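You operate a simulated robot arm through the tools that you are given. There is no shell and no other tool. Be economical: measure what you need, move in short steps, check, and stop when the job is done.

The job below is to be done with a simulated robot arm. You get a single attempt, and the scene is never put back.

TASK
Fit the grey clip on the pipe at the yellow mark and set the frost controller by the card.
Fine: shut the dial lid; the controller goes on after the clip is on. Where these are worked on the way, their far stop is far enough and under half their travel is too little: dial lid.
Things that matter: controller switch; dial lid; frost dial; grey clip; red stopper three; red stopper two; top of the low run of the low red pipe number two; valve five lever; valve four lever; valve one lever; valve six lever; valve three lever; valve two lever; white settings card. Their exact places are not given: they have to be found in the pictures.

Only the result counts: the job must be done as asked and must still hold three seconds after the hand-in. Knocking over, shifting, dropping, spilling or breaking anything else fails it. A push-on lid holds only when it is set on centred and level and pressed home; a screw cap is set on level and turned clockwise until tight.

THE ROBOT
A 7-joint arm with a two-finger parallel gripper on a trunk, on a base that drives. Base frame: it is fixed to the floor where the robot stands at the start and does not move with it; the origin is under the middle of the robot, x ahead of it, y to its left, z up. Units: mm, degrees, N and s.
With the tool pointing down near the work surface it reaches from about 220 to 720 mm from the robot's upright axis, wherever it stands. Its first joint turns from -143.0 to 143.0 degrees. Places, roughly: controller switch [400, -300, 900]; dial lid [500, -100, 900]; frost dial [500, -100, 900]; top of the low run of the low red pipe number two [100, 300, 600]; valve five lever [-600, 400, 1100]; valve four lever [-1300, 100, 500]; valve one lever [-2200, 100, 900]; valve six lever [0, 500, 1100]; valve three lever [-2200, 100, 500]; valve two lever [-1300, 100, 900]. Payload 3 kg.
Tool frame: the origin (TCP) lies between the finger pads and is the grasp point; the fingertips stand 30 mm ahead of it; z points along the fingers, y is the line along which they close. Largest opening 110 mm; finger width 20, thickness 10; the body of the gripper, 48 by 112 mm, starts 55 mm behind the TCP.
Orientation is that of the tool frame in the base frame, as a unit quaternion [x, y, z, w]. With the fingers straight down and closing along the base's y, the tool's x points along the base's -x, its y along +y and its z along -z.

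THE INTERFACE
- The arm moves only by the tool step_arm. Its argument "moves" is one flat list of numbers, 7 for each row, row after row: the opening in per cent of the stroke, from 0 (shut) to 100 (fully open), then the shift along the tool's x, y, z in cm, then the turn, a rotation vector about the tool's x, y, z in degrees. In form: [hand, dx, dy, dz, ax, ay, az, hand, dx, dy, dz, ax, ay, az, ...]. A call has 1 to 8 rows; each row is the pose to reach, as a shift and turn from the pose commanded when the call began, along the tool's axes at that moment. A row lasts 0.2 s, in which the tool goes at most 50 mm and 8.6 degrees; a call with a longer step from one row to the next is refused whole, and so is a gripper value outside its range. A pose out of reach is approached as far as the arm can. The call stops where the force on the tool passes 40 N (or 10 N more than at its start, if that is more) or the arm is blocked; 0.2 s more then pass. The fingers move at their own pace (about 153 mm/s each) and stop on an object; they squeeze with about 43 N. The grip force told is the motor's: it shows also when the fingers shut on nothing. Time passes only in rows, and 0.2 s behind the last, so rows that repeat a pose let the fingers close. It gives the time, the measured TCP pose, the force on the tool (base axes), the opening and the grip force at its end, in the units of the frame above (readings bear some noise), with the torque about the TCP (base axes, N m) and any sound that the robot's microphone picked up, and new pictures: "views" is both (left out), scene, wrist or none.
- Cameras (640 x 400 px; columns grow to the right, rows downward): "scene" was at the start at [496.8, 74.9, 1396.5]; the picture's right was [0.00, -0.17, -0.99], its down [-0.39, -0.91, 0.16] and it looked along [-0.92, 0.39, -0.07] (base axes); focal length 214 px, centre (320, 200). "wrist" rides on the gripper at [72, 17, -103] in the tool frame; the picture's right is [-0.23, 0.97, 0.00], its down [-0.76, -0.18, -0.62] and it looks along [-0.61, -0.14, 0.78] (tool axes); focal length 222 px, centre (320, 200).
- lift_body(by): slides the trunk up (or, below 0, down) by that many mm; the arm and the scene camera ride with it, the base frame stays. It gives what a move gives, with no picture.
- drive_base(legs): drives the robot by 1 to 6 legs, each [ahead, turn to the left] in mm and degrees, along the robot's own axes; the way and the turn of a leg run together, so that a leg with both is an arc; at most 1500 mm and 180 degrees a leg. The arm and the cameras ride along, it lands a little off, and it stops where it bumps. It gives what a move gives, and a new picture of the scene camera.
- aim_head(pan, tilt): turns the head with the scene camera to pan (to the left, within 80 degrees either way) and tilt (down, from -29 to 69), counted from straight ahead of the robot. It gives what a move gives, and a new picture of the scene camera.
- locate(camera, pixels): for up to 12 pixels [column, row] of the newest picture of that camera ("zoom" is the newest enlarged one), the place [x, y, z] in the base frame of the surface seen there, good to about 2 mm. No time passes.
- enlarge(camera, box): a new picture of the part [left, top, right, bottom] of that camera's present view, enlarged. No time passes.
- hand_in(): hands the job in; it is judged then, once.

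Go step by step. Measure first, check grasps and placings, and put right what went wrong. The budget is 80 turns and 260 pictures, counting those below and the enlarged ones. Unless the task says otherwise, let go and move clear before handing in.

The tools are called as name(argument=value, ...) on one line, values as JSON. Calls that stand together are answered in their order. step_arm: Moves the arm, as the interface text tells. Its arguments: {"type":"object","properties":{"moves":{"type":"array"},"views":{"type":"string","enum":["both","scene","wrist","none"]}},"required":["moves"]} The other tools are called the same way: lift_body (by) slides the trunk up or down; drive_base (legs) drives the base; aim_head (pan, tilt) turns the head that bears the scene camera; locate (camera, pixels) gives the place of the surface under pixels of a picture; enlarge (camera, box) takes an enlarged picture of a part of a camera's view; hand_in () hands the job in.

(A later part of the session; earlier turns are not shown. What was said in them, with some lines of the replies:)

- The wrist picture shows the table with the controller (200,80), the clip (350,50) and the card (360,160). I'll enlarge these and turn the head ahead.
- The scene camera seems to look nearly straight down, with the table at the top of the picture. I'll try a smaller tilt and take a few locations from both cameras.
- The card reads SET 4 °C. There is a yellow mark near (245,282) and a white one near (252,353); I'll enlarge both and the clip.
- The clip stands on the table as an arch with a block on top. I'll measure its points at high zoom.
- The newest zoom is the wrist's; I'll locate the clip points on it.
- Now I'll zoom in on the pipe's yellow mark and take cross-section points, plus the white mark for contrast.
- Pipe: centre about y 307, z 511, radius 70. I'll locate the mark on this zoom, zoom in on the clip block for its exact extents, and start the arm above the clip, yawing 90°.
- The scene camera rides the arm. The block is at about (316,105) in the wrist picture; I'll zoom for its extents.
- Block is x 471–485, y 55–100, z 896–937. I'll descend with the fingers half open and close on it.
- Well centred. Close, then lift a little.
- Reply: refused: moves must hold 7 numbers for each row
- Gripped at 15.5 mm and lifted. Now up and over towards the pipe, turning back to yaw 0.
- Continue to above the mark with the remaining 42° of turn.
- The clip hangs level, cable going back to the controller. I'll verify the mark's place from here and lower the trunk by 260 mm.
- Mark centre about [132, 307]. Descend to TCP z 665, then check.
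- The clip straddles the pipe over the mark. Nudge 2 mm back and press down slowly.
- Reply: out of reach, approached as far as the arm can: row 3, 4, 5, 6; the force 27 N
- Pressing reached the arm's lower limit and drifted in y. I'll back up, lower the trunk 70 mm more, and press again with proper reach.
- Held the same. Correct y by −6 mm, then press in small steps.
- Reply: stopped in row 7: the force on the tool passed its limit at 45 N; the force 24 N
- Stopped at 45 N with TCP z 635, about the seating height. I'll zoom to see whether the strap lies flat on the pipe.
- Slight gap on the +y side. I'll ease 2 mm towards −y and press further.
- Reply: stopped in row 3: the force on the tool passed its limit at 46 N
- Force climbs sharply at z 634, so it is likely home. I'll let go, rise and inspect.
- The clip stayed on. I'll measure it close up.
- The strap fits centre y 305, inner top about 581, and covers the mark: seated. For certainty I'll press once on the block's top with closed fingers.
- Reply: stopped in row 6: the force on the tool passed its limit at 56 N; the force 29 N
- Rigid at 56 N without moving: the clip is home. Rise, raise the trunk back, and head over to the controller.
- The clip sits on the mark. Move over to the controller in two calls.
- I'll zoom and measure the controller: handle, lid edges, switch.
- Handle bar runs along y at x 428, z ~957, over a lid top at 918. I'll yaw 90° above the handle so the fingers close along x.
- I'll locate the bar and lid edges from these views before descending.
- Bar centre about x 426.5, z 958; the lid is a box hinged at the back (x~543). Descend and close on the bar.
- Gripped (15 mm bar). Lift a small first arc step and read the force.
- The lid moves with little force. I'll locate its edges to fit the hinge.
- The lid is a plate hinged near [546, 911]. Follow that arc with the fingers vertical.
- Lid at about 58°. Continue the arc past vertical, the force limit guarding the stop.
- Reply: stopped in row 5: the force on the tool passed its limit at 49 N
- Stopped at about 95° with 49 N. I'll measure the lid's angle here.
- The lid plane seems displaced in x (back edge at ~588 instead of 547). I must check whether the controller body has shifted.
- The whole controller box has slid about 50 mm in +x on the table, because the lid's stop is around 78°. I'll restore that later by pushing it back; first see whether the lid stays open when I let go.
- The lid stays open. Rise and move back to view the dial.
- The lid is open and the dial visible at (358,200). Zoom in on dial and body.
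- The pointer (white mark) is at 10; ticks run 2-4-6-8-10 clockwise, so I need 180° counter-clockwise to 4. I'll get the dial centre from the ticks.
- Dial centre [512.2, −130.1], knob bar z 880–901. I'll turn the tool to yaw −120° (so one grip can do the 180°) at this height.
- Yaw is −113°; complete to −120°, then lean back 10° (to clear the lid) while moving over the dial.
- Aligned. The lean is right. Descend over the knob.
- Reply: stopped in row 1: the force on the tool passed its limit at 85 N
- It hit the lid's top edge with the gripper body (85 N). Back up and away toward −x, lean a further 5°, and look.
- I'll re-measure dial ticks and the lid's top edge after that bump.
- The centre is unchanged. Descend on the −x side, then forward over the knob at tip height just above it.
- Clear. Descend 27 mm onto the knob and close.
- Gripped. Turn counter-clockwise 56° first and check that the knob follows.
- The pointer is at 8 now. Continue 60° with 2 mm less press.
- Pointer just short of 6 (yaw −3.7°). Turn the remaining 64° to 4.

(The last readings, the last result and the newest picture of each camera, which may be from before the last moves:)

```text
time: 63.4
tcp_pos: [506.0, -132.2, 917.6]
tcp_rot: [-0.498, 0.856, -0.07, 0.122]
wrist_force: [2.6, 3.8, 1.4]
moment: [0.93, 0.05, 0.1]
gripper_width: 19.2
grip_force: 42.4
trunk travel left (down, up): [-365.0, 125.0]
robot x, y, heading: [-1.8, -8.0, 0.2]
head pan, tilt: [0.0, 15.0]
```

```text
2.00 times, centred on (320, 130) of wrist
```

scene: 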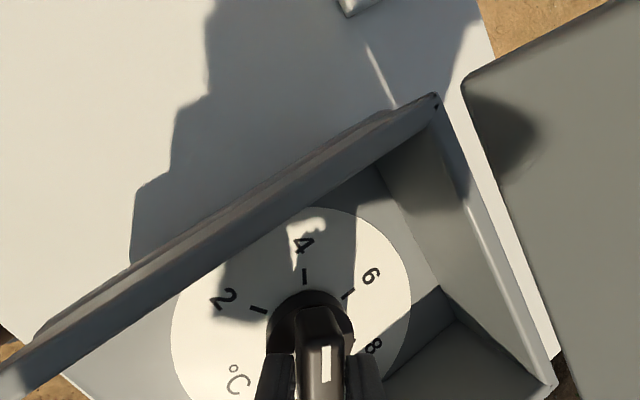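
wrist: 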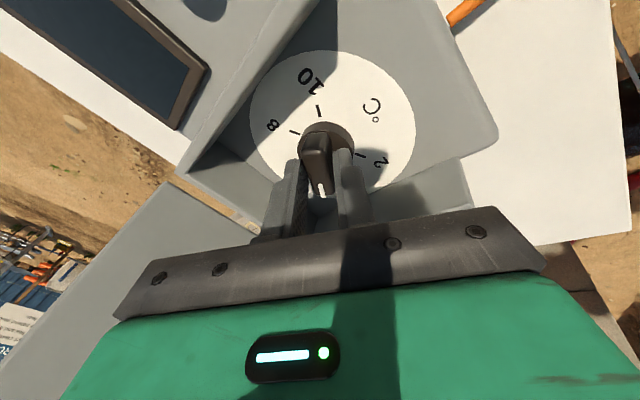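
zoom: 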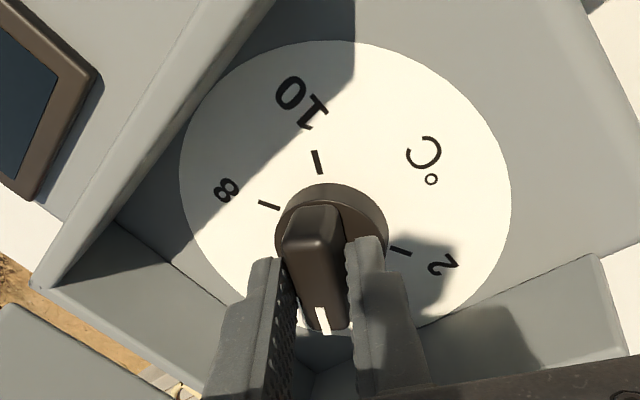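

The tool yaw reads 60.4°, so the pointer should be at 4. Release and withdraw back and up to verify.

step_arm(moves=[15, 0, 0, 0, 0, 0, 0, 30, 0, 0, 0, 0, 0, 0, 30, -0.2, -0.36, -1.45, 0, 0, 0, 30, -0.42, -0.73, -2.9, 0, 0, 0, 30, 1.0, 1.76, -3.7, 0, 0, 0, 30, 0.5, 0.9, -7, 0, 0, 0, 30, 0.04, 0.07, -10.4, 0, 0, 0, 30, 0.5, 0.8, -14, 0, 0, 0])

```text
time: 65.2
tcp_pos: [458.1, -131.8, 1051.1]
tcp_rot: [-0.496, 0.857, -0.069, 0.122]
wrist_force: [0.5, 0.4, 0.7]
moment: [-0.05, -0.01, 0.03]
gripper_width: 33.1
grip_force: 0.1
trunk travel left (down, up): [-365.0, 125.0]
robot x, y, heading: [1.1, -11.1, -0.3]
head pan, tilt: [0.0, 15.0]
```

scene: 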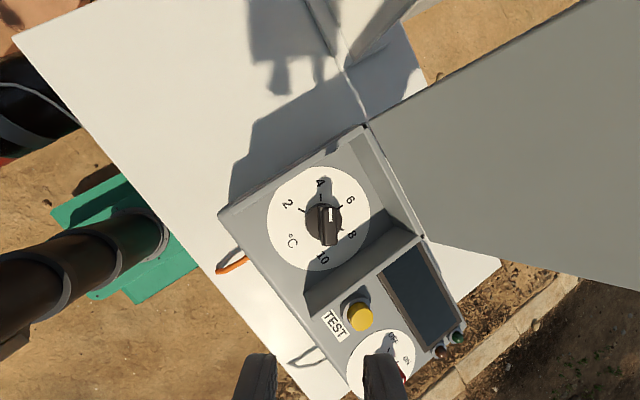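
wrist: 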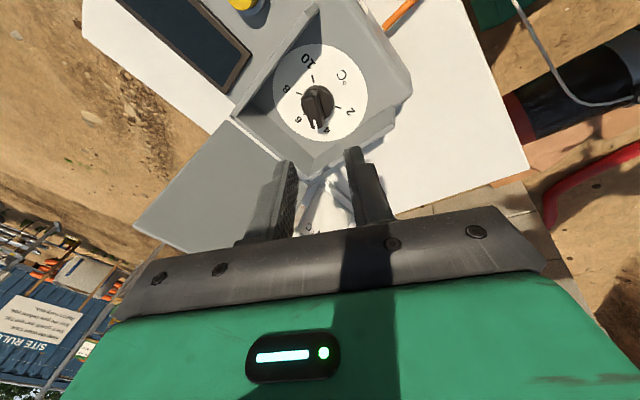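

enlarge(camera="scene", box=[262, 165, 378, 270])

locate(camera="zoom", pixels=[[316, 120], [205, 165], [425, 152], [430, 255], [325, 315], [330, 130], [345, 150], [375, 190], [345, 300], [398, 290], [360, 290], [400, 170]])

enlarge(camera="wrist", box=[265, 40, 375, 150])

```text
3.81 times, centred on (320, 218) of scene
```

zoom: 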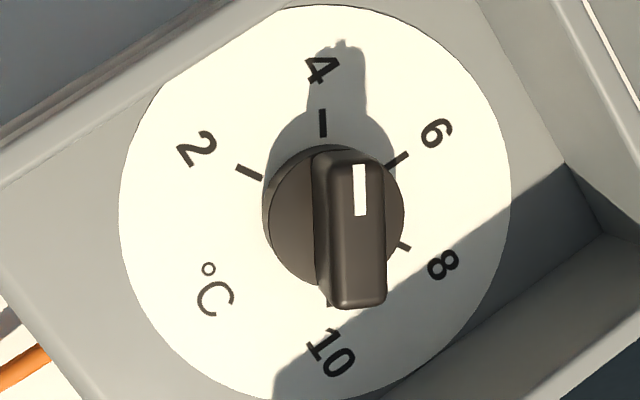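

```text
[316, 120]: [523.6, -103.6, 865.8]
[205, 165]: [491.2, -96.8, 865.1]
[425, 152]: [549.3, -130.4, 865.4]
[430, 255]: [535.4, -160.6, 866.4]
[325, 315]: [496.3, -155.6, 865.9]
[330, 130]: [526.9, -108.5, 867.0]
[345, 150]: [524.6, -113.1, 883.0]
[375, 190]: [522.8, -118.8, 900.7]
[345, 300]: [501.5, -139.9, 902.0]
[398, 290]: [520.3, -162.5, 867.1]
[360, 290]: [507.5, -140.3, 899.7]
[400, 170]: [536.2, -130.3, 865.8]
```

```text
3.64 times, centred on (320, 95) of wrist
```

zoom: 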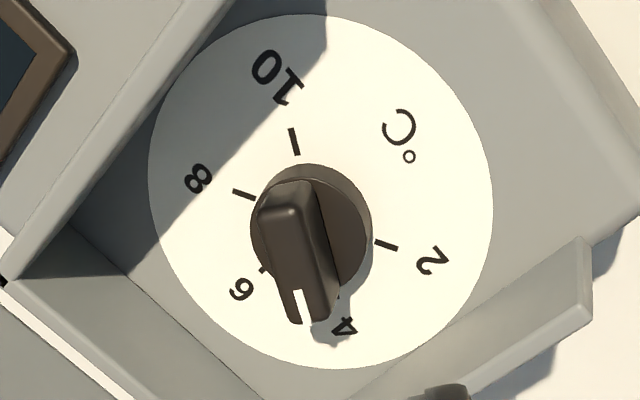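

The pointer lines up with 4. A finer check of the mark's direction.

enlarge(camera="scene", box=[290, 180, 360, 256])

locate(camera="zoom", pixels=[[373, 120], [378, 195], [316, 55], [321, 320], [335, 170], [345, 300], [408, 130], [412, 310], [342, 165], [348, 310]])

```text
5.26 times, centred on (325, 218) of scene
```

zoom: 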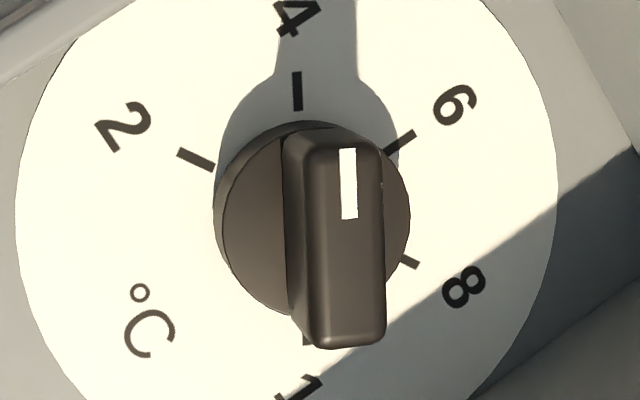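

```text
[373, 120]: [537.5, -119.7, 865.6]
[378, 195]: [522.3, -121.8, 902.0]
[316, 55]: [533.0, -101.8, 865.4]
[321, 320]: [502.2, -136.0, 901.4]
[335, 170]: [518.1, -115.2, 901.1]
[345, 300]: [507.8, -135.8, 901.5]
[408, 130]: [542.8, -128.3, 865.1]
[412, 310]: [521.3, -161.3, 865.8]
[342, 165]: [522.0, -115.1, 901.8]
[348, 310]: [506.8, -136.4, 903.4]
```

The mark is parallel to the 4–10 line within about 1°. Dial set. Now back to a vertical tool at yaw 90° to measure the handle for closing the lid.

step_arm(moves=[40, -0.5, -0.9, -3.5, -7.05, 4.07, 0, 40, -1.0, -1.8, -7, -14.1, 8.15, 0, 40, -1.5, -2.7, -10.5, -14.1, 8.15, 0, 40, -1.5, -2.7, -10.5, -14.1, 8.15, 0], views="none")

step_arm(moves=[40, 0, 0, 0, 0, 0, -8, 40, 0, 0, 0, 0, 0, -16, 40, 0, 0, 0, 0, 0, -24, 40, 0, 0, 0, 0, 0, -29.8, 40, 0, 0, 0, 0, 0, -29.8])

```text
time: 66.2
tcp_pos: [458.3, -130.9, 1161.1]
tcp_rot: [-0.501, 0.865, 0.001, 0.0]
wrist_force: [-0.3, -0.5, -0.6]
moment: [-0.01, -0.02, -0.03]
gripper_width: 44.0
grip_force: 0.1
trunk travel left (down, up): [-365.0, 125.0]
robot x, y, heading: [-1.9, -11.1, -0.1]
head pan, tilt: [0.0, 15.0]
```

```text
time: 67.4
tcp_pos: [458.0, -131.3, 1160.9]
tcp_rot: [0.707, -0.707, 0.0, 0.001]
wrist_force: [-1.1, 0.6, -0.6]
moment: [-0.02, -0.01, 0.0]
gripper_width: 44.3
grip_force: 0.1
trunk travel left (down, up): [-365.0, 125.0]
robot x, y, heading: [-1.5, -9.7, -0.3]
head pan, tilt: [0.0, 15.0]
```

scene: 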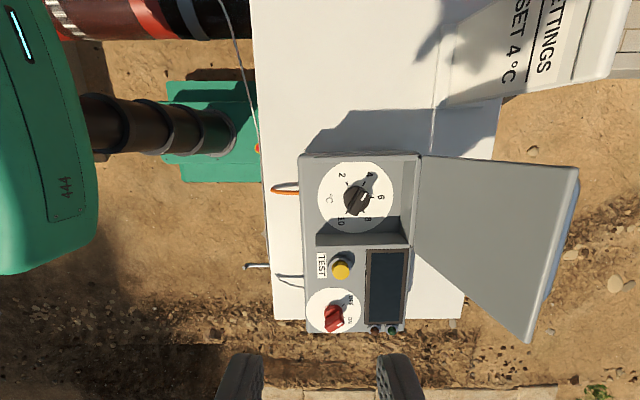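
wrist: 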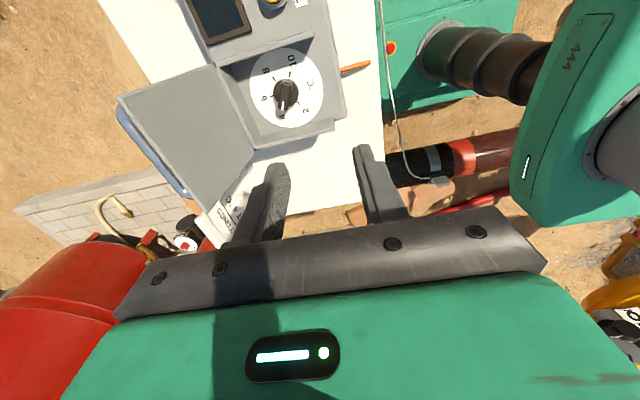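

The lid now stands farther open (pushed during withdrawal). I'll measure its edge, handle and the box.

locate(camera="scene", pixels=[[418, 160], [575, 170], [530, 338], [412, 245], [500, 200], [572, 200], [560, 250], [304, 165], [306, 325], [345, 155], [400, 330], [415, 155]])

locate(camera="wrist", pixels=[[120, 100], [122, 115], [150, 150], [180, 185], [190, 205], [250, 150], [212, 68], [160, 120], [328, 90], [335, 130], [270, 150]])

enlarge(camera="wrist", box=[100, 50, 300, 230])

```text
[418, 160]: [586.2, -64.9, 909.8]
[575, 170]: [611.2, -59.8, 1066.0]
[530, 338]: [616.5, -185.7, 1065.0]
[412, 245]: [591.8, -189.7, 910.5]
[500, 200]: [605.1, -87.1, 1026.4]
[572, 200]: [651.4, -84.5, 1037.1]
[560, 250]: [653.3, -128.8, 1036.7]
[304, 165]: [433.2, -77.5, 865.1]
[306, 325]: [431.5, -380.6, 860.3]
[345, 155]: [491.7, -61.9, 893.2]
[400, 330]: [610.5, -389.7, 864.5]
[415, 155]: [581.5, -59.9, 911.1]
```

```text
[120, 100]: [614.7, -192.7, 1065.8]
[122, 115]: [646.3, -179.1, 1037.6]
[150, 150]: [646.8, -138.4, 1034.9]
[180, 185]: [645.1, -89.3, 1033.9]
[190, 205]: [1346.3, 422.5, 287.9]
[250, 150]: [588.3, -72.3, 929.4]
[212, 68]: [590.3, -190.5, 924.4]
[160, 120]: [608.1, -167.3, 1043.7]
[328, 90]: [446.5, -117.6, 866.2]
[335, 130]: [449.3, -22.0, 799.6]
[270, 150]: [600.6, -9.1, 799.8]
```

```text
2.22 times, centred on (200, 140) of wrist
```

zoom: 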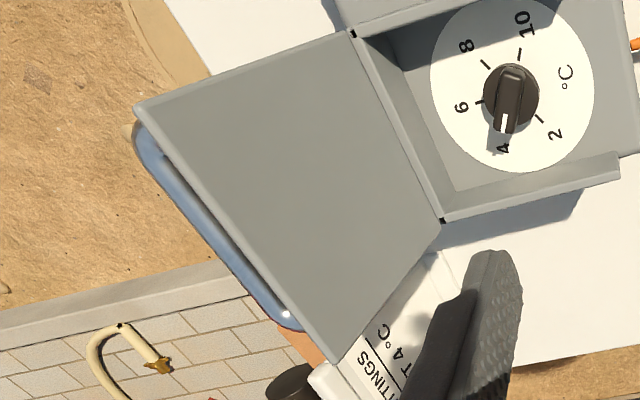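

The lid stands about 10° past vertical, bar centre near [654, −130, 1030]. I'll cage the bar loosely between open fingers, so no strong pull acts on the box.

step_arm(moves=[33, 0, -4.5, 0, 0, 0, 0, 33, 0, -9, 0, 0, 0, 0, 33, 0, -13.5, 0, 0, 0, 0, 33, 0, -18, 0.5, 0, 0, 0, 33, 0, -19.7, 4, 0, 0, 0, 33, 0, -19.7, 7.5, 0, 0, 0, 33, 0, -19.7, 7.5, 0, 0, 0])

```text
time: 69.0
tcp_pos: [657.9, -133.4, 1085.6]
tcp_rot: [0.707, -0.707, 0.0, 0.0]
wrist_force: [-0.3, 0.4, 0.4]
moment: [-0.01, 0.02, 0.02]
gripper_width: 36.3
grip_force: 0.0
trunk travel left (down, up): [-365.0, 125.0]
robot x, y, heading: [-1.4, -11.4, -0.1]
head pan, tilt: [0.0, 15.0]
```

scene: 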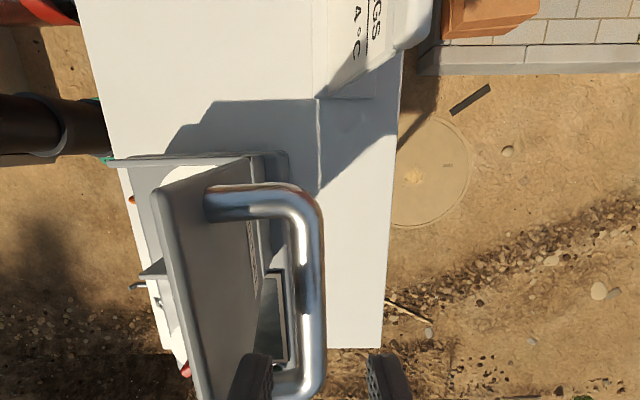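
wrist: 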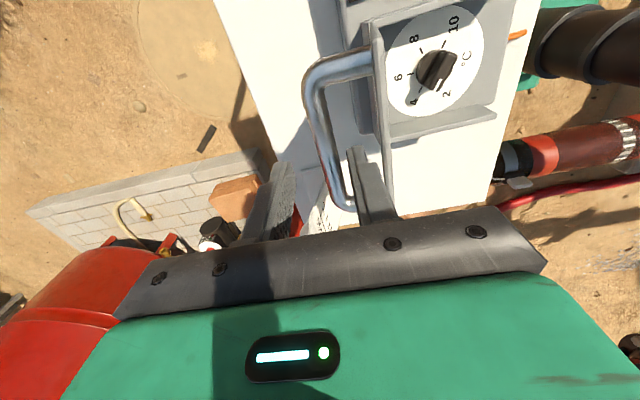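

The bar looks nearer the −x finger; locate it.

locate(camera="scene", pixels=[[305, 250], [312, 250], [320, 250], [312, 300], [312, 350], [165, 250], [155, 200], [250, 165], [240, 200]])

locate(camera="wrist", pixels=[[318, 130], [330, 170], [312, 90], [345, 200], [375, 60], [385, 150]])

```text
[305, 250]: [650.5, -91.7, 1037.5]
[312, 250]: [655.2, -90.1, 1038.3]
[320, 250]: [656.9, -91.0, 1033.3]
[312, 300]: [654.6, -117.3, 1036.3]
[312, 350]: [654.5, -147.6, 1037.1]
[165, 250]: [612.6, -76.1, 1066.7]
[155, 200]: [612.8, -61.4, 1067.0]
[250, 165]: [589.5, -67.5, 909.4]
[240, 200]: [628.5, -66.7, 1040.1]
```

```text
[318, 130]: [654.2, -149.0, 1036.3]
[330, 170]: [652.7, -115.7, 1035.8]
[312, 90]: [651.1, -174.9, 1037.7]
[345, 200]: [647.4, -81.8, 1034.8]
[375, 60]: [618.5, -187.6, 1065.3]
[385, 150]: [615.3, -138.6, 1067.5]
```

Bar centre x ≈ 653, z ≈ 1030. Lower the open fingers round it and start sweeping the lid closed.

step_arm(moves=[33, 0, 0.5, 3, 0, 0, 0, 33, 0, 0.5, 5, 0, 0, 0, 33, 0, 2.3, 4.2, 0, 0, 0, 33, 0, 4.1, 3.7, 0, 0, 0, 33, 0, 6, 3.4, 0, 0, 0, 33, 0, 7.8, 3.4, 0, 0, 0, 33, 0, 9.7, 3.7, 0, 0, 0])

```text
time: 70.6
tcp_pos: [559.5, -129.5, 1048.8]
tcp_rot: [0.707, -0.707, 0.0, 0.001]
wrist_force: [0.8, -0.4, 0.3]
moment: [0.0, 0.0, -0.01]
gripper_width: 36.4
grip_force: 0.2
trunk travel left (down, up): [-365.0, 125.0]
robot x, y, heading: [-3.6, -13.0, 0.1]
head pan, tilt: [0.0, 15.0]
```

scene: 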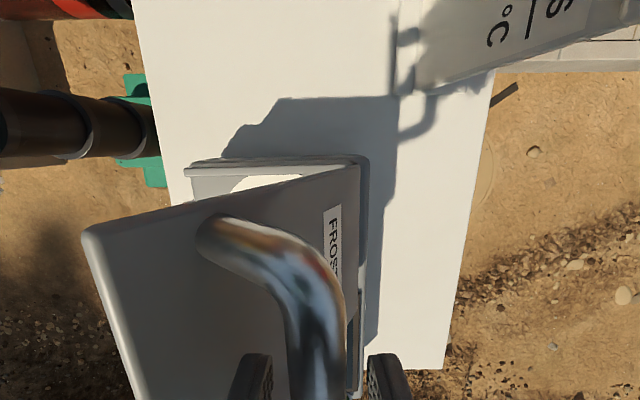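
wrist: 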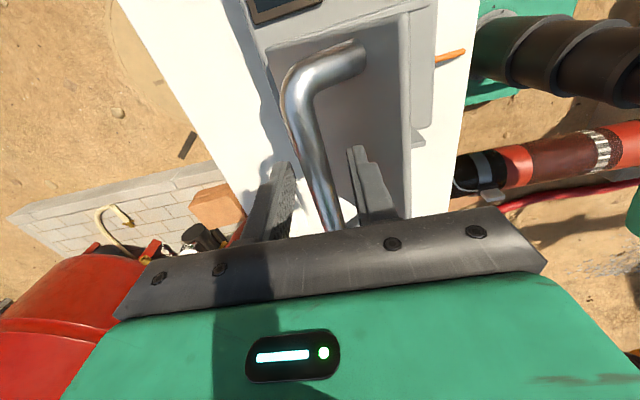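

The lid follows freely. Re-measure lid plane and bar to continue.

locate(camera="scene", pixels=[[357, 168], [340, 185], [200, 205], [95, 235], [330, 300], [335, 340], [320, 320], [362, 175], [360, 300], [190, 170]])

```text
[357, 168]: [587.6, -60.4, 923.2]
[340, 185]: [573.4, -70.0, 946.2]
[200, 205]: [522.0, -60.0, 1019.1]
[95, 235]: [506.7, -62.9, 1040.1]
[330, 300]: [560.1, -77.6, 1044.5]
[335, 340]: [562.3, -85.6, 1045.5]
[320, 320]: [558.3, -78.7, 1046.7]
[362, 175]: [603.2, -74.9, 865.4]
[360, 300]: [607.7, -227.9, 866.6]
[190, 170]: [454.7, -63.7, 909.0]
```

Lid at ~56°, pivot near [590, 915]. Continue the sweep to about 25°.

step_arm(moves=[33, 0, 1.8, 0.6, 0, 0, 0, 33, 0, 3.4, 1.35, 0, 0, 0, 33, 0, 4.9, 2.35, 0, 0, 0, 33, 0, 6.2, 3.55, 0, 0, 0, 33, 0, 6.9, 4.5, 0, 0, 0, 33, 0, 6.9, 4.5, 0, 0, 0])

```text
time: 72.0
tcp_pos: [489.6, -131.6, 1001.0]
tcp_rot: [-0.707, 0.707, 0.001, 0.0]
wrist_force: [-0.2, 0.4, 0.6]
moment: [-0.05, 0.01, 0.03]
gripper_width: 36.2
grip_force: 0.1
trunk travel left (down, up): [-365.0, 125.0]
robot x, y, heading: [0.0, -9.7, -0.1]
head pan, tilt: [0.0, 15.0]
```

scene: 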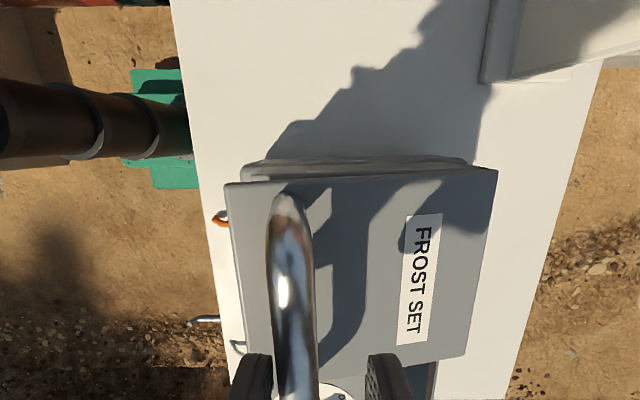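
wrist: 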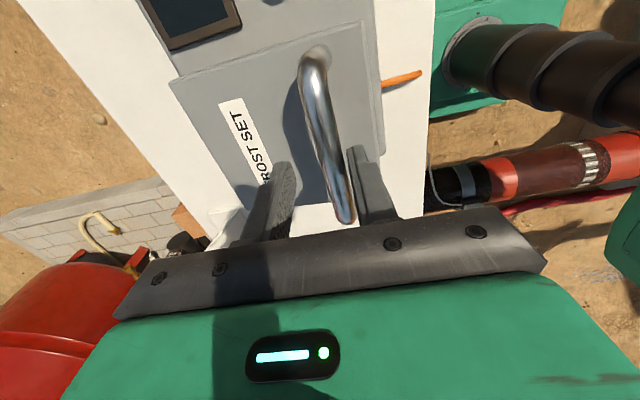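

The lid seems nearly closed. Measure its slope.

locate(camera="scene", pixels=[[232, 195], [240, 300], [250, 220], [490, 175], [460, 340], [400, 200], [292, 270], [292, 230], [245, 170], [475, 165], [340, 160]])

```text
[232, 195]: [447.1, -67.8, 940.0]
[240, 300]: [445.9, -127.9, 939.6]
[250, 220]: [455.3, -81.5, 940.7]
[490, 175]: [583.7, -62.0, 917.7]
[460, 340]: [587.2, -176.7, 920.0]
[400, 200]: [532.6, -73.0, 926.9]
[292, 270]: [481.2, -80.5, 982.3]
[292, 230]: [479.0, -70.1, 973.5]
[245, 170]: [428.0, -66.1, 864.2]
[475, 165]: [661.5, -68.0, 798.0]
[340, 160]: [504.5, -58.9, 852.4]
```

Lid at ~9°, bar at [477, 975]. Rise, close the fingers and press the bar down.

step_arm(moves=[33, 0, 0, -3, 0, 0, 0, 10, 0, 0, -5, 0, 0, 0, 0, 0, 1.6, -5, 0, 0, 0, 0, 0, 1.6, -2, 0, 0, 0, 0, 0, 1.6, -0.7, 0, 0, 0, 0, 0, 1.7, -0.2, 0, 0, 0, 0, 0, 1.8, 0.3, 0, 0, 0, 0, 0, 1.8, 0.8, 0, 0, 0])

```text
time: 73.8
tcp_pos: [470.5, -130.8, 994.9]
tcp_rot: [-0.706, 0.708, 0.0, -0.001]
wrist_force: [-2.6, 1.3, 8.9]
moment: [0.14, 0.02, -0.02]
gripper_width: 0.1
grip_force: 37.6
trunk travel left (down, up): [-365.0, 125.0]
robot x, y, heading: [1.0, -9.4, -0.2]
head pan, tilt: [0.0, 15.0]
```

scene: 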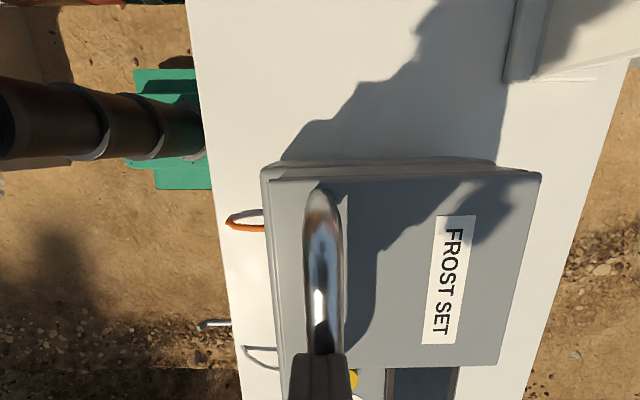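
wrist: 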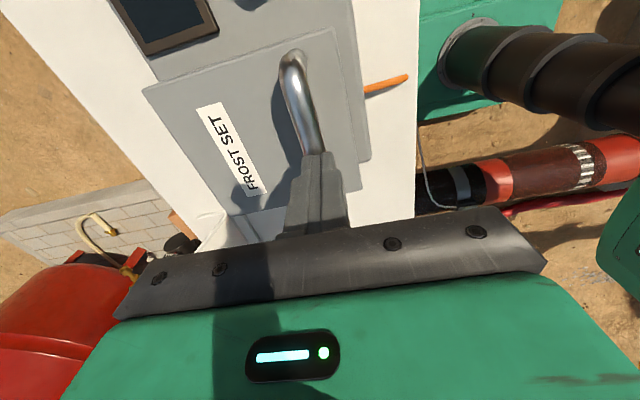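

Nearly shut; press a few mm more and check flatness.

step_arm(moves=[0, 0, 0, 0.3, 0, 0, 0, 0, 0, 0, 0.6, 0, 0, 0], views="scene")

locate(camera="scene", pixels=[[275, 190], [290, 200], [535, 180], [510, 300], [400, 200], [325, 250], [325, 220], [540, 175], [300, 340], [265, 175]])

```text
time: 74.3
tcp_pos: [471.3, -129.9, 995.9]
tcp_rot: [-0.707, 0.708, -0.002, 0.001]
wrist_force: [-7.6, 0.5, 19.8]
moment: [0.23, 0.19, 0.0]
gripper_width: 0.0
grip_force: 37.3
trunk travel left (down, up): [-365.0, 125.0]
robot x, y, heading: [0.7, -7.0, -0.0]
head pan, tilt: [0.0, 15.0]
stopped in row 2: the force on the tool passed its limit at 46 N (the readings are from after the stop); the commanded pose is now the measured one
```

scene: 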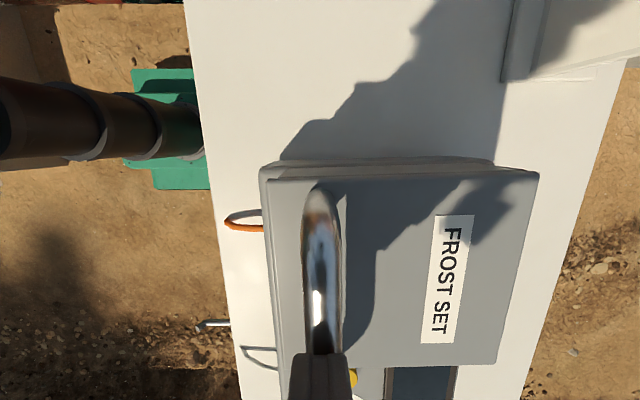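

```text
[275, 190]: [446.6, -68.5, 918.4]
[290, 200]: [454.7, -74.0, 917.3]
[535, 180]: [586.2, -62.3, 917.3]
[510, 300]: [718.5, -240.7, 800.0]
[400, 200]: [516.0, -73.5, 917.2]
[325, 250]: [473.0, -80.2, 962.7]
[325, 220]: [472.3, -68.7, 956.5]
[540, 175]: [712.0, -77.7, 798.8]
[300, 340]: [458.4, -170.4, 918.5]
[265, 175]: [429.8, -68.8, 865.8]
```

The lid is shut flat (z 918). Next the switch: rise and move over it to measure.

step_arm(moves=[0, 0, 0, -4, 0, 0, 0, 0, 0, 0, -8, 0, 0, 0, 20, 4, 0, -10, 0, 0, 0, 20, 8, 0, -10, 0, 0, 0, 20, 12, 0, -10, 0, 0, 0, 20, 12, 0, -10, 0, 0, 0])

enlarge(camera="scene", box=[200, 180, 480, 380])

```text
time: 75.7
tcp_pos: [469.9, -249.9, 1095.4]
tcp_rot: [0.707, -0.707, 0.001, -0.002]
wrist_force: [-0.7, -0.3, -0.1]
moment: [-0.02, -0.03, -0.02]
gripper_width: 22.1
grip_force: 0.1
trunk travel left (down, up): [-365.0, 125.0]
robot x, y, heading: [0.6, -9.9, 0.1]
head pan, tilt: [0.0, 15.0]
```

scene: 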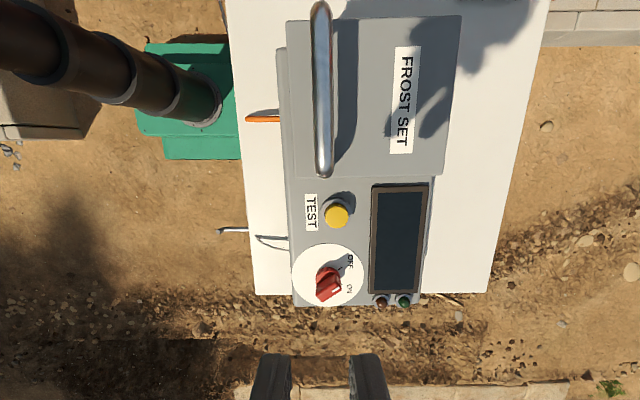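
wrist: 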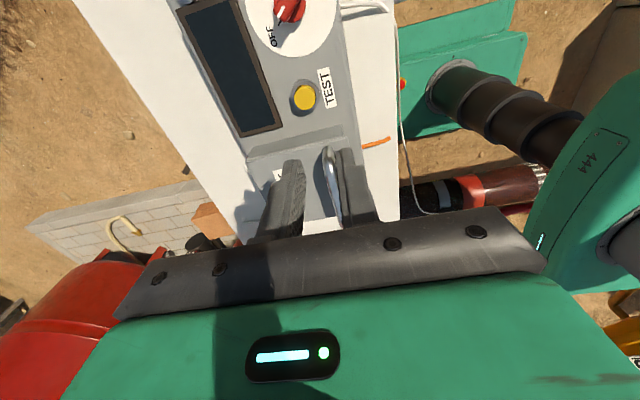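

```text
2.00 times, centred on (340, 280) of scene
```

zoom: 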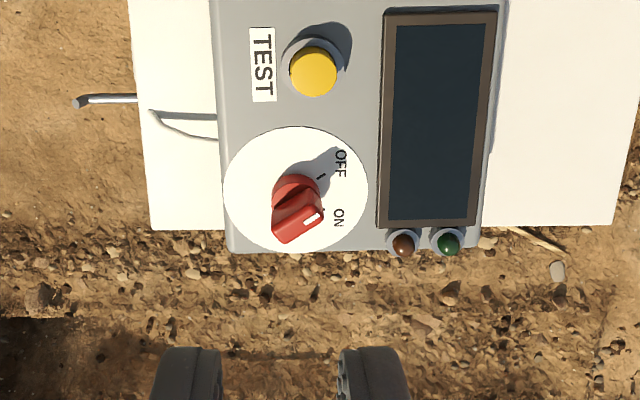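

enlarge(camera="scene", box=[285, 235, 365, 310])

locate(camera="zoom", pixels=[[56, 205], [555, 200], [300, 68], [300, 385], [412, 170], [420, 270], [400, 285], [330, 330], [350, 260], [300, 345], [270, 240], [275, 290]])

```text
5.33 times, centred on (325, 272) of scene
```

zoom: 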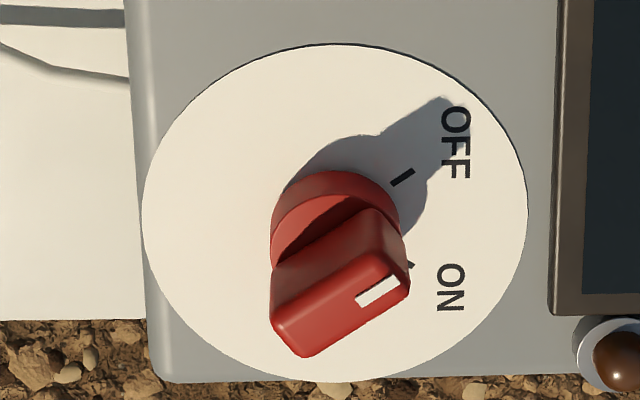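

```text
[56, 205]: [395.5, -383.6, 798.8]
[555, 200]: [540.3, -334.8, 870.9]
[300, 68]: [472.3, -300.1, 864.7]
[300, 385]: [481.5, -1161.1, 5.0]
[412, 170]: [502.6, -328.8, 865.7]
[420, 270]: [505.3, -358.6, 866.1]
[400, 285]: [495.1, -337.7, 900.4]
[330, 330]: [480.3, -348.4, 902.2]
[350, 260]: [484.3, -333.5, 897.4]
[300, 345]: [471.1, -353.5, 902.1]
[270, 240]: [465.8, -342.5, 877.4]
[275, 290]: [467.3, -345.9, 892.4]
```

locate(camera="zoom", pixels=[[146, 215], [522, 215], [335, 48], [335, 376], [402, 177], [411, 265], [355, 302], [392, 280], [285, 325], [405, 290], [375, 212], [310, 350]])

```text
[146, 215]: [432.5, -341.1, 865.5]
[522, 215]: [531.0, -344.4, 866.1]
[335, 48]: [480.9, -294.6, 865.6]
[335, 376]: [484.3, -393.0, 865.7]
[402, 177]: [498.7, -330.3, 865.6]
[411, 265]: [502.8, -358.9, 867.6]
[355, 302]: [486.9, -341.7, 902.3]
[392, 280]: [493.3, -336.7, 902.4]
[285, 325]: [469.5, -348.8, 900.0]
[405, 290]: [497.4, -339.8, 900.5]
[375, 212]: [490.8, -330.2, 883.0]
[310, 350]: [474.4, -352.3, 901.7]
```

Switch centre [481.8, −343.8], its bar pointing ~35° at OFF; ON is ~70° clockwise. Move above it with yaw 35°.

step_arm(moves=[35, 1.5, -0.2, 2, 0, 0, 8, 35, 3, -0.4, 4, 0, 0, 16, 35, 4.5, -0.6, 6, 0, 0, 24, 35, 6, -0.8, 8, 0, 0, 32, 35, 7.5, -1, 10, 0, 0, 40, 35, 9.4, -1.2, 12, 0, 0, 48, 35, 9.4, -1.2, 12.5, 0, 0, 55, 35, 9.4, -1.2, 12.5, 0, 0, 55])

```text
time: 77.5
tcp_pos: [484.0, -344.7, 968.6]
tcp_rot: [-0.299, 0.954, -0.001, 0.0]
wrist_force: [-0.2, 0.3, 0.3]
moment: [-0.02, -0.01, 0.03]
gripper_width: 38.4
grip_force: 0.0
trunk travel left (down, up): [-365.0, 125.0]
robot x, y, heading: [-2.9, -8.0, 0.1]
head pan, tilt: [0.0, 15.0]
```

scene: 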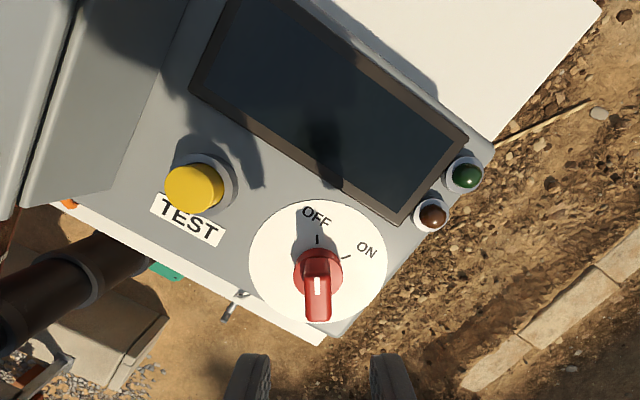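
wrist: 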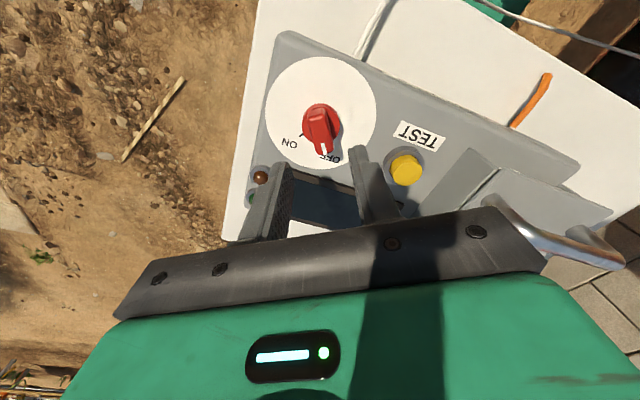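

Aligned with the bar; ON is ~62° clockwise. Descend and close.

step_arm(moves=[35, 0.13, 0.2, 3, 0, 0, 0, 35, 0.13, 0.2, 5.45, 0, 0, 0, 35, 0.13, 0.2, 5.45, 0, 0, 0, 15, 0.13, 0.2, 5.45, 0, 0, 0, 0, 0.13, 0.2, 5.45, 0, 0, 0, 0, 0.13, 0.2, 5.45, 0, 0, 0])

```text
time: 78.9
tcp_pos: [482.9, -345.2, 916.4]
tcp_rot: [-0.3, 0.954, -0.002, 0.001]
wrist_force: [1.7, -0.3, 0.9]
moment: [0.06, 0.01, 0.04]
gripper_width: 15.7
grip_force: 43.2
trunk travel left (down, up): [-365.0, 125.0]
robot x, y, heading: [1.0, -6.4, 0.3]
head pan, tilt: [0.0, 15.0]
```

scene: 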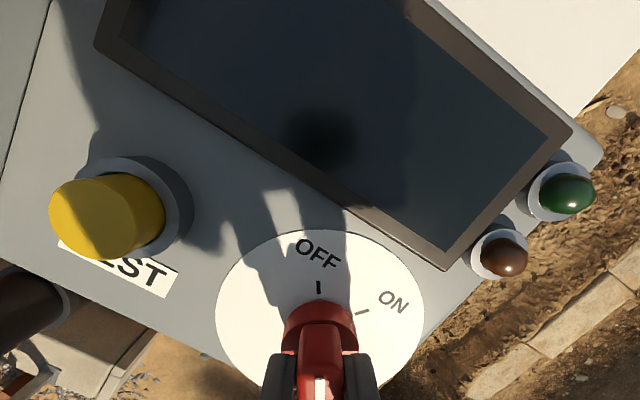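
wrist: 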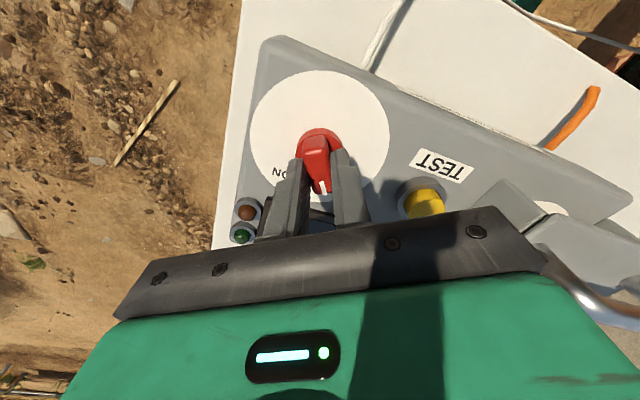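

Flush grip (15.7 mm). Turn clockwise 62°.

step_arm(moves=[0, 0, 0, 0, 0, 0, 7.75, 0, 0, 0, 0, 0, 0, 15.5, 0, 0, 0, 0, 0, 0, 23.25, 0, 0, 0, 0, 0, 0, 31, 0, 0, 0, 0, 0, 0, 38.75, 0, 0, 0, 0, 0, 0, 46.5, 0, 0, 0, 0, 0, 0, 54.25, 0, 0, 0, 0, 0, 0, 62])

```text
time: 80.7
tcp_pos: [480.8, -344.5, 915.4]
tcp_rot: [0.236, 0.972, 0.0, 0.003]
wrist_force: [3.5, -10.5, 29.4]
moment: [-0.43, -0.29, 0.0]
gripper_width: 15.7
grip_force: 43.0
trunk travel left (down, up): [-365.0, 125.0]
robot x, y, heading: [2.0, -10.1, 0.2]
head pan, tilt: [0.0, 15.0]
```

scene: 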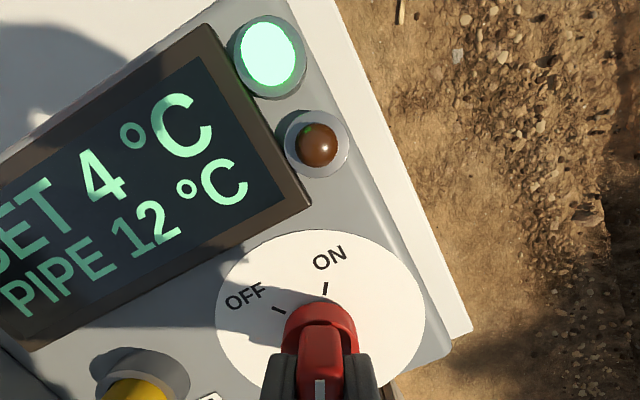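
wrist: 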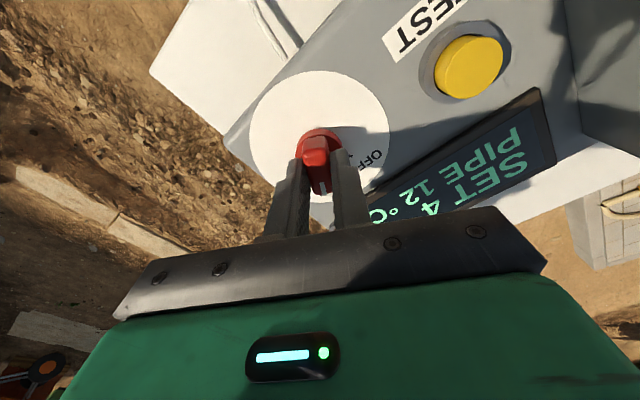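

The controller is on: display reads SET 4 °C, PIPE 12 °C, green light lit. A further 6° brings it squarely to the ON tick, then release and rise.

step_arm(moves=[0, 0, 0, -0.1, 0, 0, 3, 0, 0, 0, -0.1, 0, 0, 6, 20, 0, 0, -0.1, 0, 0, 6, 35, 0, 0, -0.1, 0, 0, 6, 35, 0, 0, -3, 0, 0, 6, 35, 0, 0, -7, 0, 0, 6, 35, 0, 0, -11, 0, 0, 6, 35, 0, 0, -15, 0, 0, 6])

```text
time: 82.5
tcp_pos: [482.9, -344.1, 1066.6]
tcp_rot: [0.285, 0.959, 0.0, 0.002]
wrist_force: [0.9, -0.4, -0.2]
moment: [0.0, -0.02, 0.01]
gripper_width: 38.4
grip_force: 0.1
trunk travel left (down, up): [-365.0, 125.0]
robot x, y, heading: [0.2, -6.2, 0.1]
head pan, tilt: [0.0, 15.0]
```

scene: 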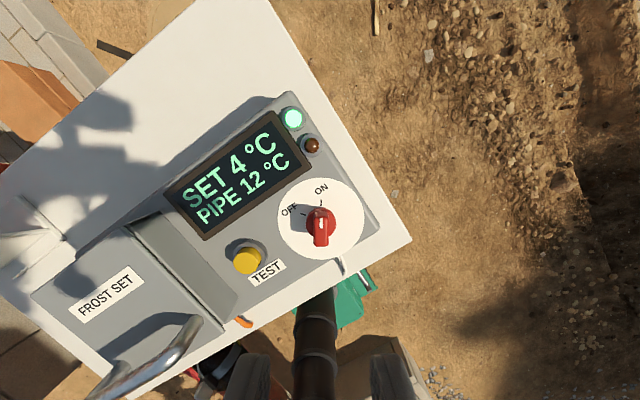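
wrist: 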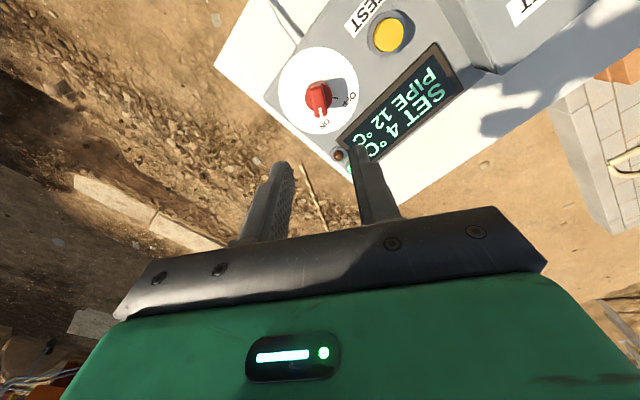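

All on. Last: put the slid box back by dragging it −46 mm with the handle. Move over the handle, yaw −90°.

step_arm(moves=[35, 1.57, 2.17, 0, 0, 0, 7.1, 35, 3.13, 4.35, 0, 0, 0, 14.2, 35, 4.7, 6.5, 0, 0, 0, 21.3, 35, 6.27, 8.7, 0, 0, 0, 28.4, 35, 7.83, 10.9, 0, 0, 0, 35.5, 35, 9.4, 13, 0, 0, 0, 42.6, 35, 10.97, 15.2, 0, 0, 0, 49.8, 35, 12.53, 17.4, 2, 0, 0, 56.9])

```text
time: 84.3
tcp_pos: [473.5, -127.6, 1042.7]
tcp_rot: [0.708, 0.706, 0.001, 0.001]
wrist_force: [0.5, -0.4, 0.2]
moment: [0.02, -0.02, 0.0]
gripper_width: 38.3
grip_force: 0.0
trunk travel left (down, up): [-365.0, 125.0]
robot x, y, heading: [1.1, -12.7, 0.2]
head pan, tilt: [0.0, 15.0]
```

scene: 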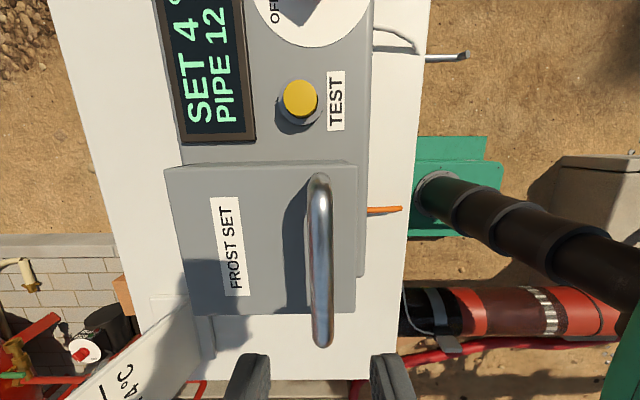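
wrist: 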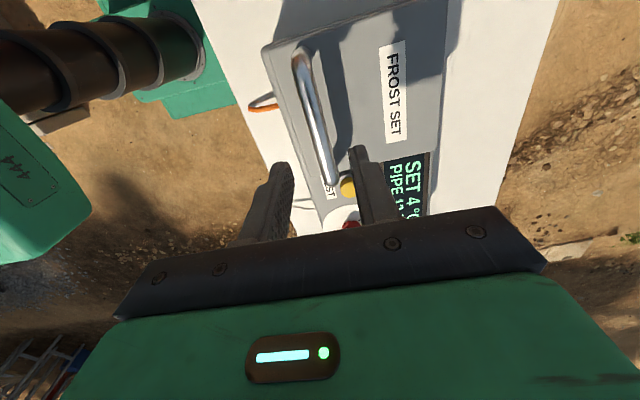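

Measure the handle and lid corners for the box's exact present pose.

locate(camera="scene", pixels=[[319, 185], [319, 240], [320, 335], [353, 175], [350, 305], [170, 175], [192, 305], [366, 100], [360, 270], [260, 170]])

```text
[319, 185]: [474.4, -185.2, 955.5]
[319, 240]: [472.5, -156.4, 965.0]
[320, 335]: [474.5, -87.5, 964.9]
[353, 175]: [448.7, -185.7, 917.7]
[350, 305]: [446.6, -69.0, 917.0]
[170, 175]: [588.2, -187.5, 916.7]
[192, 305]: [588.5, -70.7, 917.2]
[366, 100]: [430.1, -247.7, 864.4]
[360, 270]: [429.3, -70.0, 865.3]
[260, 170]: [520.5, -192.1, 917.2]
```

The box is unrotated, shifted +46 mm in x. Grip the bar and drag it back slowly.

step_arm(moves=[35, 0, 0, 4, 0, 0, 0, 35, 0, 0, 7.5, 0, 0, 0, 35, 0, 0, 8.6, 0, 0, 0, 35, 0, 0, 8.6, 0, 0, 0, 0, 0, 0, 8.6, 0, 0, 0, 0, 0, 0, 8.6, 0, 0, 0, 0, 0, 0, 8.6, 0, 0, 0], views="none")

step_arm(moves=[0, 0, -0.5, 0, 0, 0, 0, 0, 0, -1.2, 0, 0, 0, 0, 0, 0, -1.9, 0, 0, 0, 0, 0, 0, -2.6, 0, 0, 0, 0, 0, 0, -3.3, 0, 0, 0, 0, 0, 0, -4, 0, 0, 0, 0, 0, 0, -4.6, 0, 0, 0, 0, 0, 0, -4.6, 0, 0, 0, 0], views="scene")

```text
time: 85.9
tcp_pos: [473.3, -128.2, 958.3]
tcp_rot: [0.706, 0.708, 0.0, 0.001]
wrist_force: [1.1, 1.2, 2.2]
moment: [-0.07, -0.03, 0.78]
gripper_width: 15.5
grip_force: 42.9
trunk travel left (down, up): [-365.0, 125.0]
robot x, y, heading: [1.7, -6.5, -0.2]
head pan, tilt: [0.0, 15.0]
```

```text
time: 87.7
tcp_pos: [424.6, -128.9, 958.8]
tcp_rot: [0.707, 0.707, 0.001, 0.0]
wrist_force: [7.5, 0.9, 19.5]
moment: [0.25, 0.02, 0.6]
gripper_width: 15.3
grip_force: 43.2
trunk travel left (down, up): [-365.0, 125.0]
robot x, y, heading: [4.2, -10.0, -0.1]
head pan, tilt: [0.0, 15.0]
```

scene: 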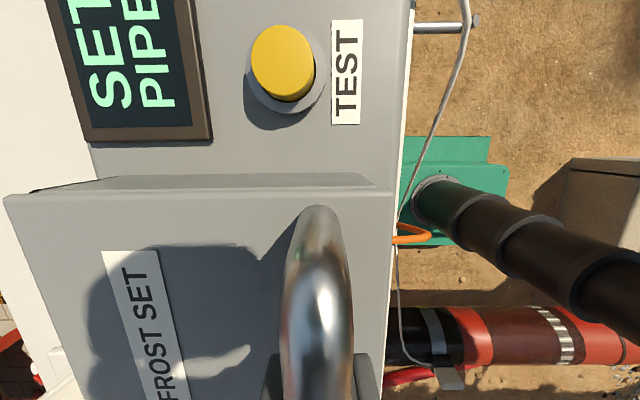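

It slid along. Release, rise and check position and lid.

step_arm(moves=[20, 0, 0, 0, 0, 0, 0, 40, 0, 0, 0, 0, 0, 0, 40, 0, 0, -3, 0, 0, 0, 40, 0, 0, -7, 0, 0, 0, 40, 0, 0, -11, 0, 0, 0, 40, 0, 0, -15, 0, 0, 0])

locate(camera="scene", pixels=[[320, 200], [320, 240], [320, 300], [340, 200], [345, 300], [230, 200], [300, 200], [250, 240], [350, 250], [360, 230]])

```text
time: 89.1
tcp_pos: [423.7, -135.1, 1108.7]
tcp_rot: [0.707, 0.707, 0.001, 0.002]
wrist_force: [0.5, 0.6, 0.9]
moment: [-0.03, 0.03, 0.04]
gripper_width: 44.0
grip_force: 0.1
trunk travel left (down, up): [-365.0, 125.0]
robot x, y, heading: [-1.6, -11.1, 0.2]
head pan, tilt: [0.0, 15.0]
```

scene: 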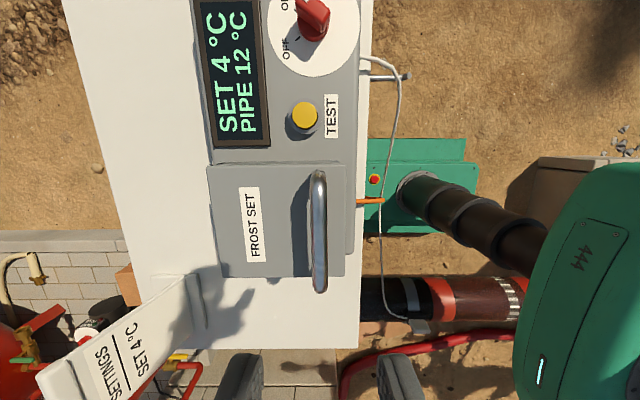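
wrist: 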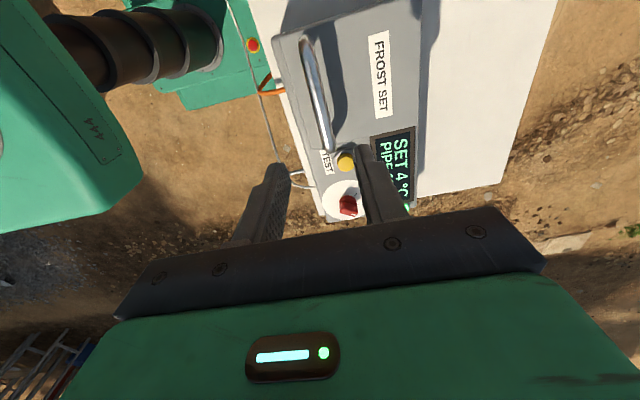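

```text
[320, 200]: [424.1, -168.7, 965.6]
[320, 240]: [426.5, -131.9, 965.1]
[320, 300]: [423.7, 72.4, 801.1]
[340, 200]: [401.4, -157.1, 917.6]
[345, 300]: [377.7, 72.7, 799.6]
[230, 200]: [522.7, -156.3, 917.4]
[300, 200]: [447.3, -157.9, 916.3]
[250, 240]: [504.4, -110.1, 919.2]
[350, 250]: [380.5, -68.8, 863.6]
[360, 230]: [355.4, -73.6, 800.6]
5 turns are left
```

The box is back (bar x 425 vs 426 originally), lid flat at 917, display on. One quick look at the clip and switch before handing in.

enlarge(camera="scene", box=[355, 260, 455, 345])

locate(camera="scene", pixels=[[412, 285], [414, 295], [418, 310], [420, 325]])

```text
4.71 times, centred on (405, 302) of scene
```

zoom: 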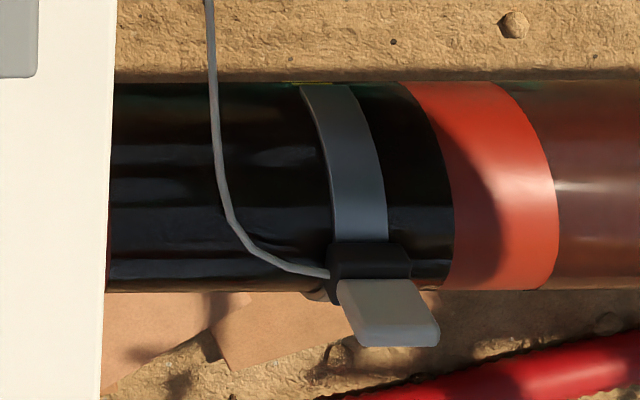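

```text
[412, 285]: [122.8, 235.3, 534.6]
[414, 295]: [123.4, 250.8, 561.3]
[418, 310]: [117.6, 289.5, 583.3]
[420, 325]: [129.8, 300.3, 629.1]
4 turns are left
```

The clip still sits seated over the yellow mark, the hand is empty and clear; handing in.

hand_in()

```text
The job is handed in.
```

I handed the job in with everything asked for done. The grey clip is pressed home on the pipe over the yellow mark, the frost dial is at 4 °C as the card says, and the dial lid is shut. The controller is switched on, after the clip; its display reads SET 4 °C and PIPE 12 °C.

Opening the lid slid the controller about 46 mm across the table. I dragged it back to within a couple of millimetres of where it stood. The gripper also struck the open lid once, at about 85 N, and I saw no damage.
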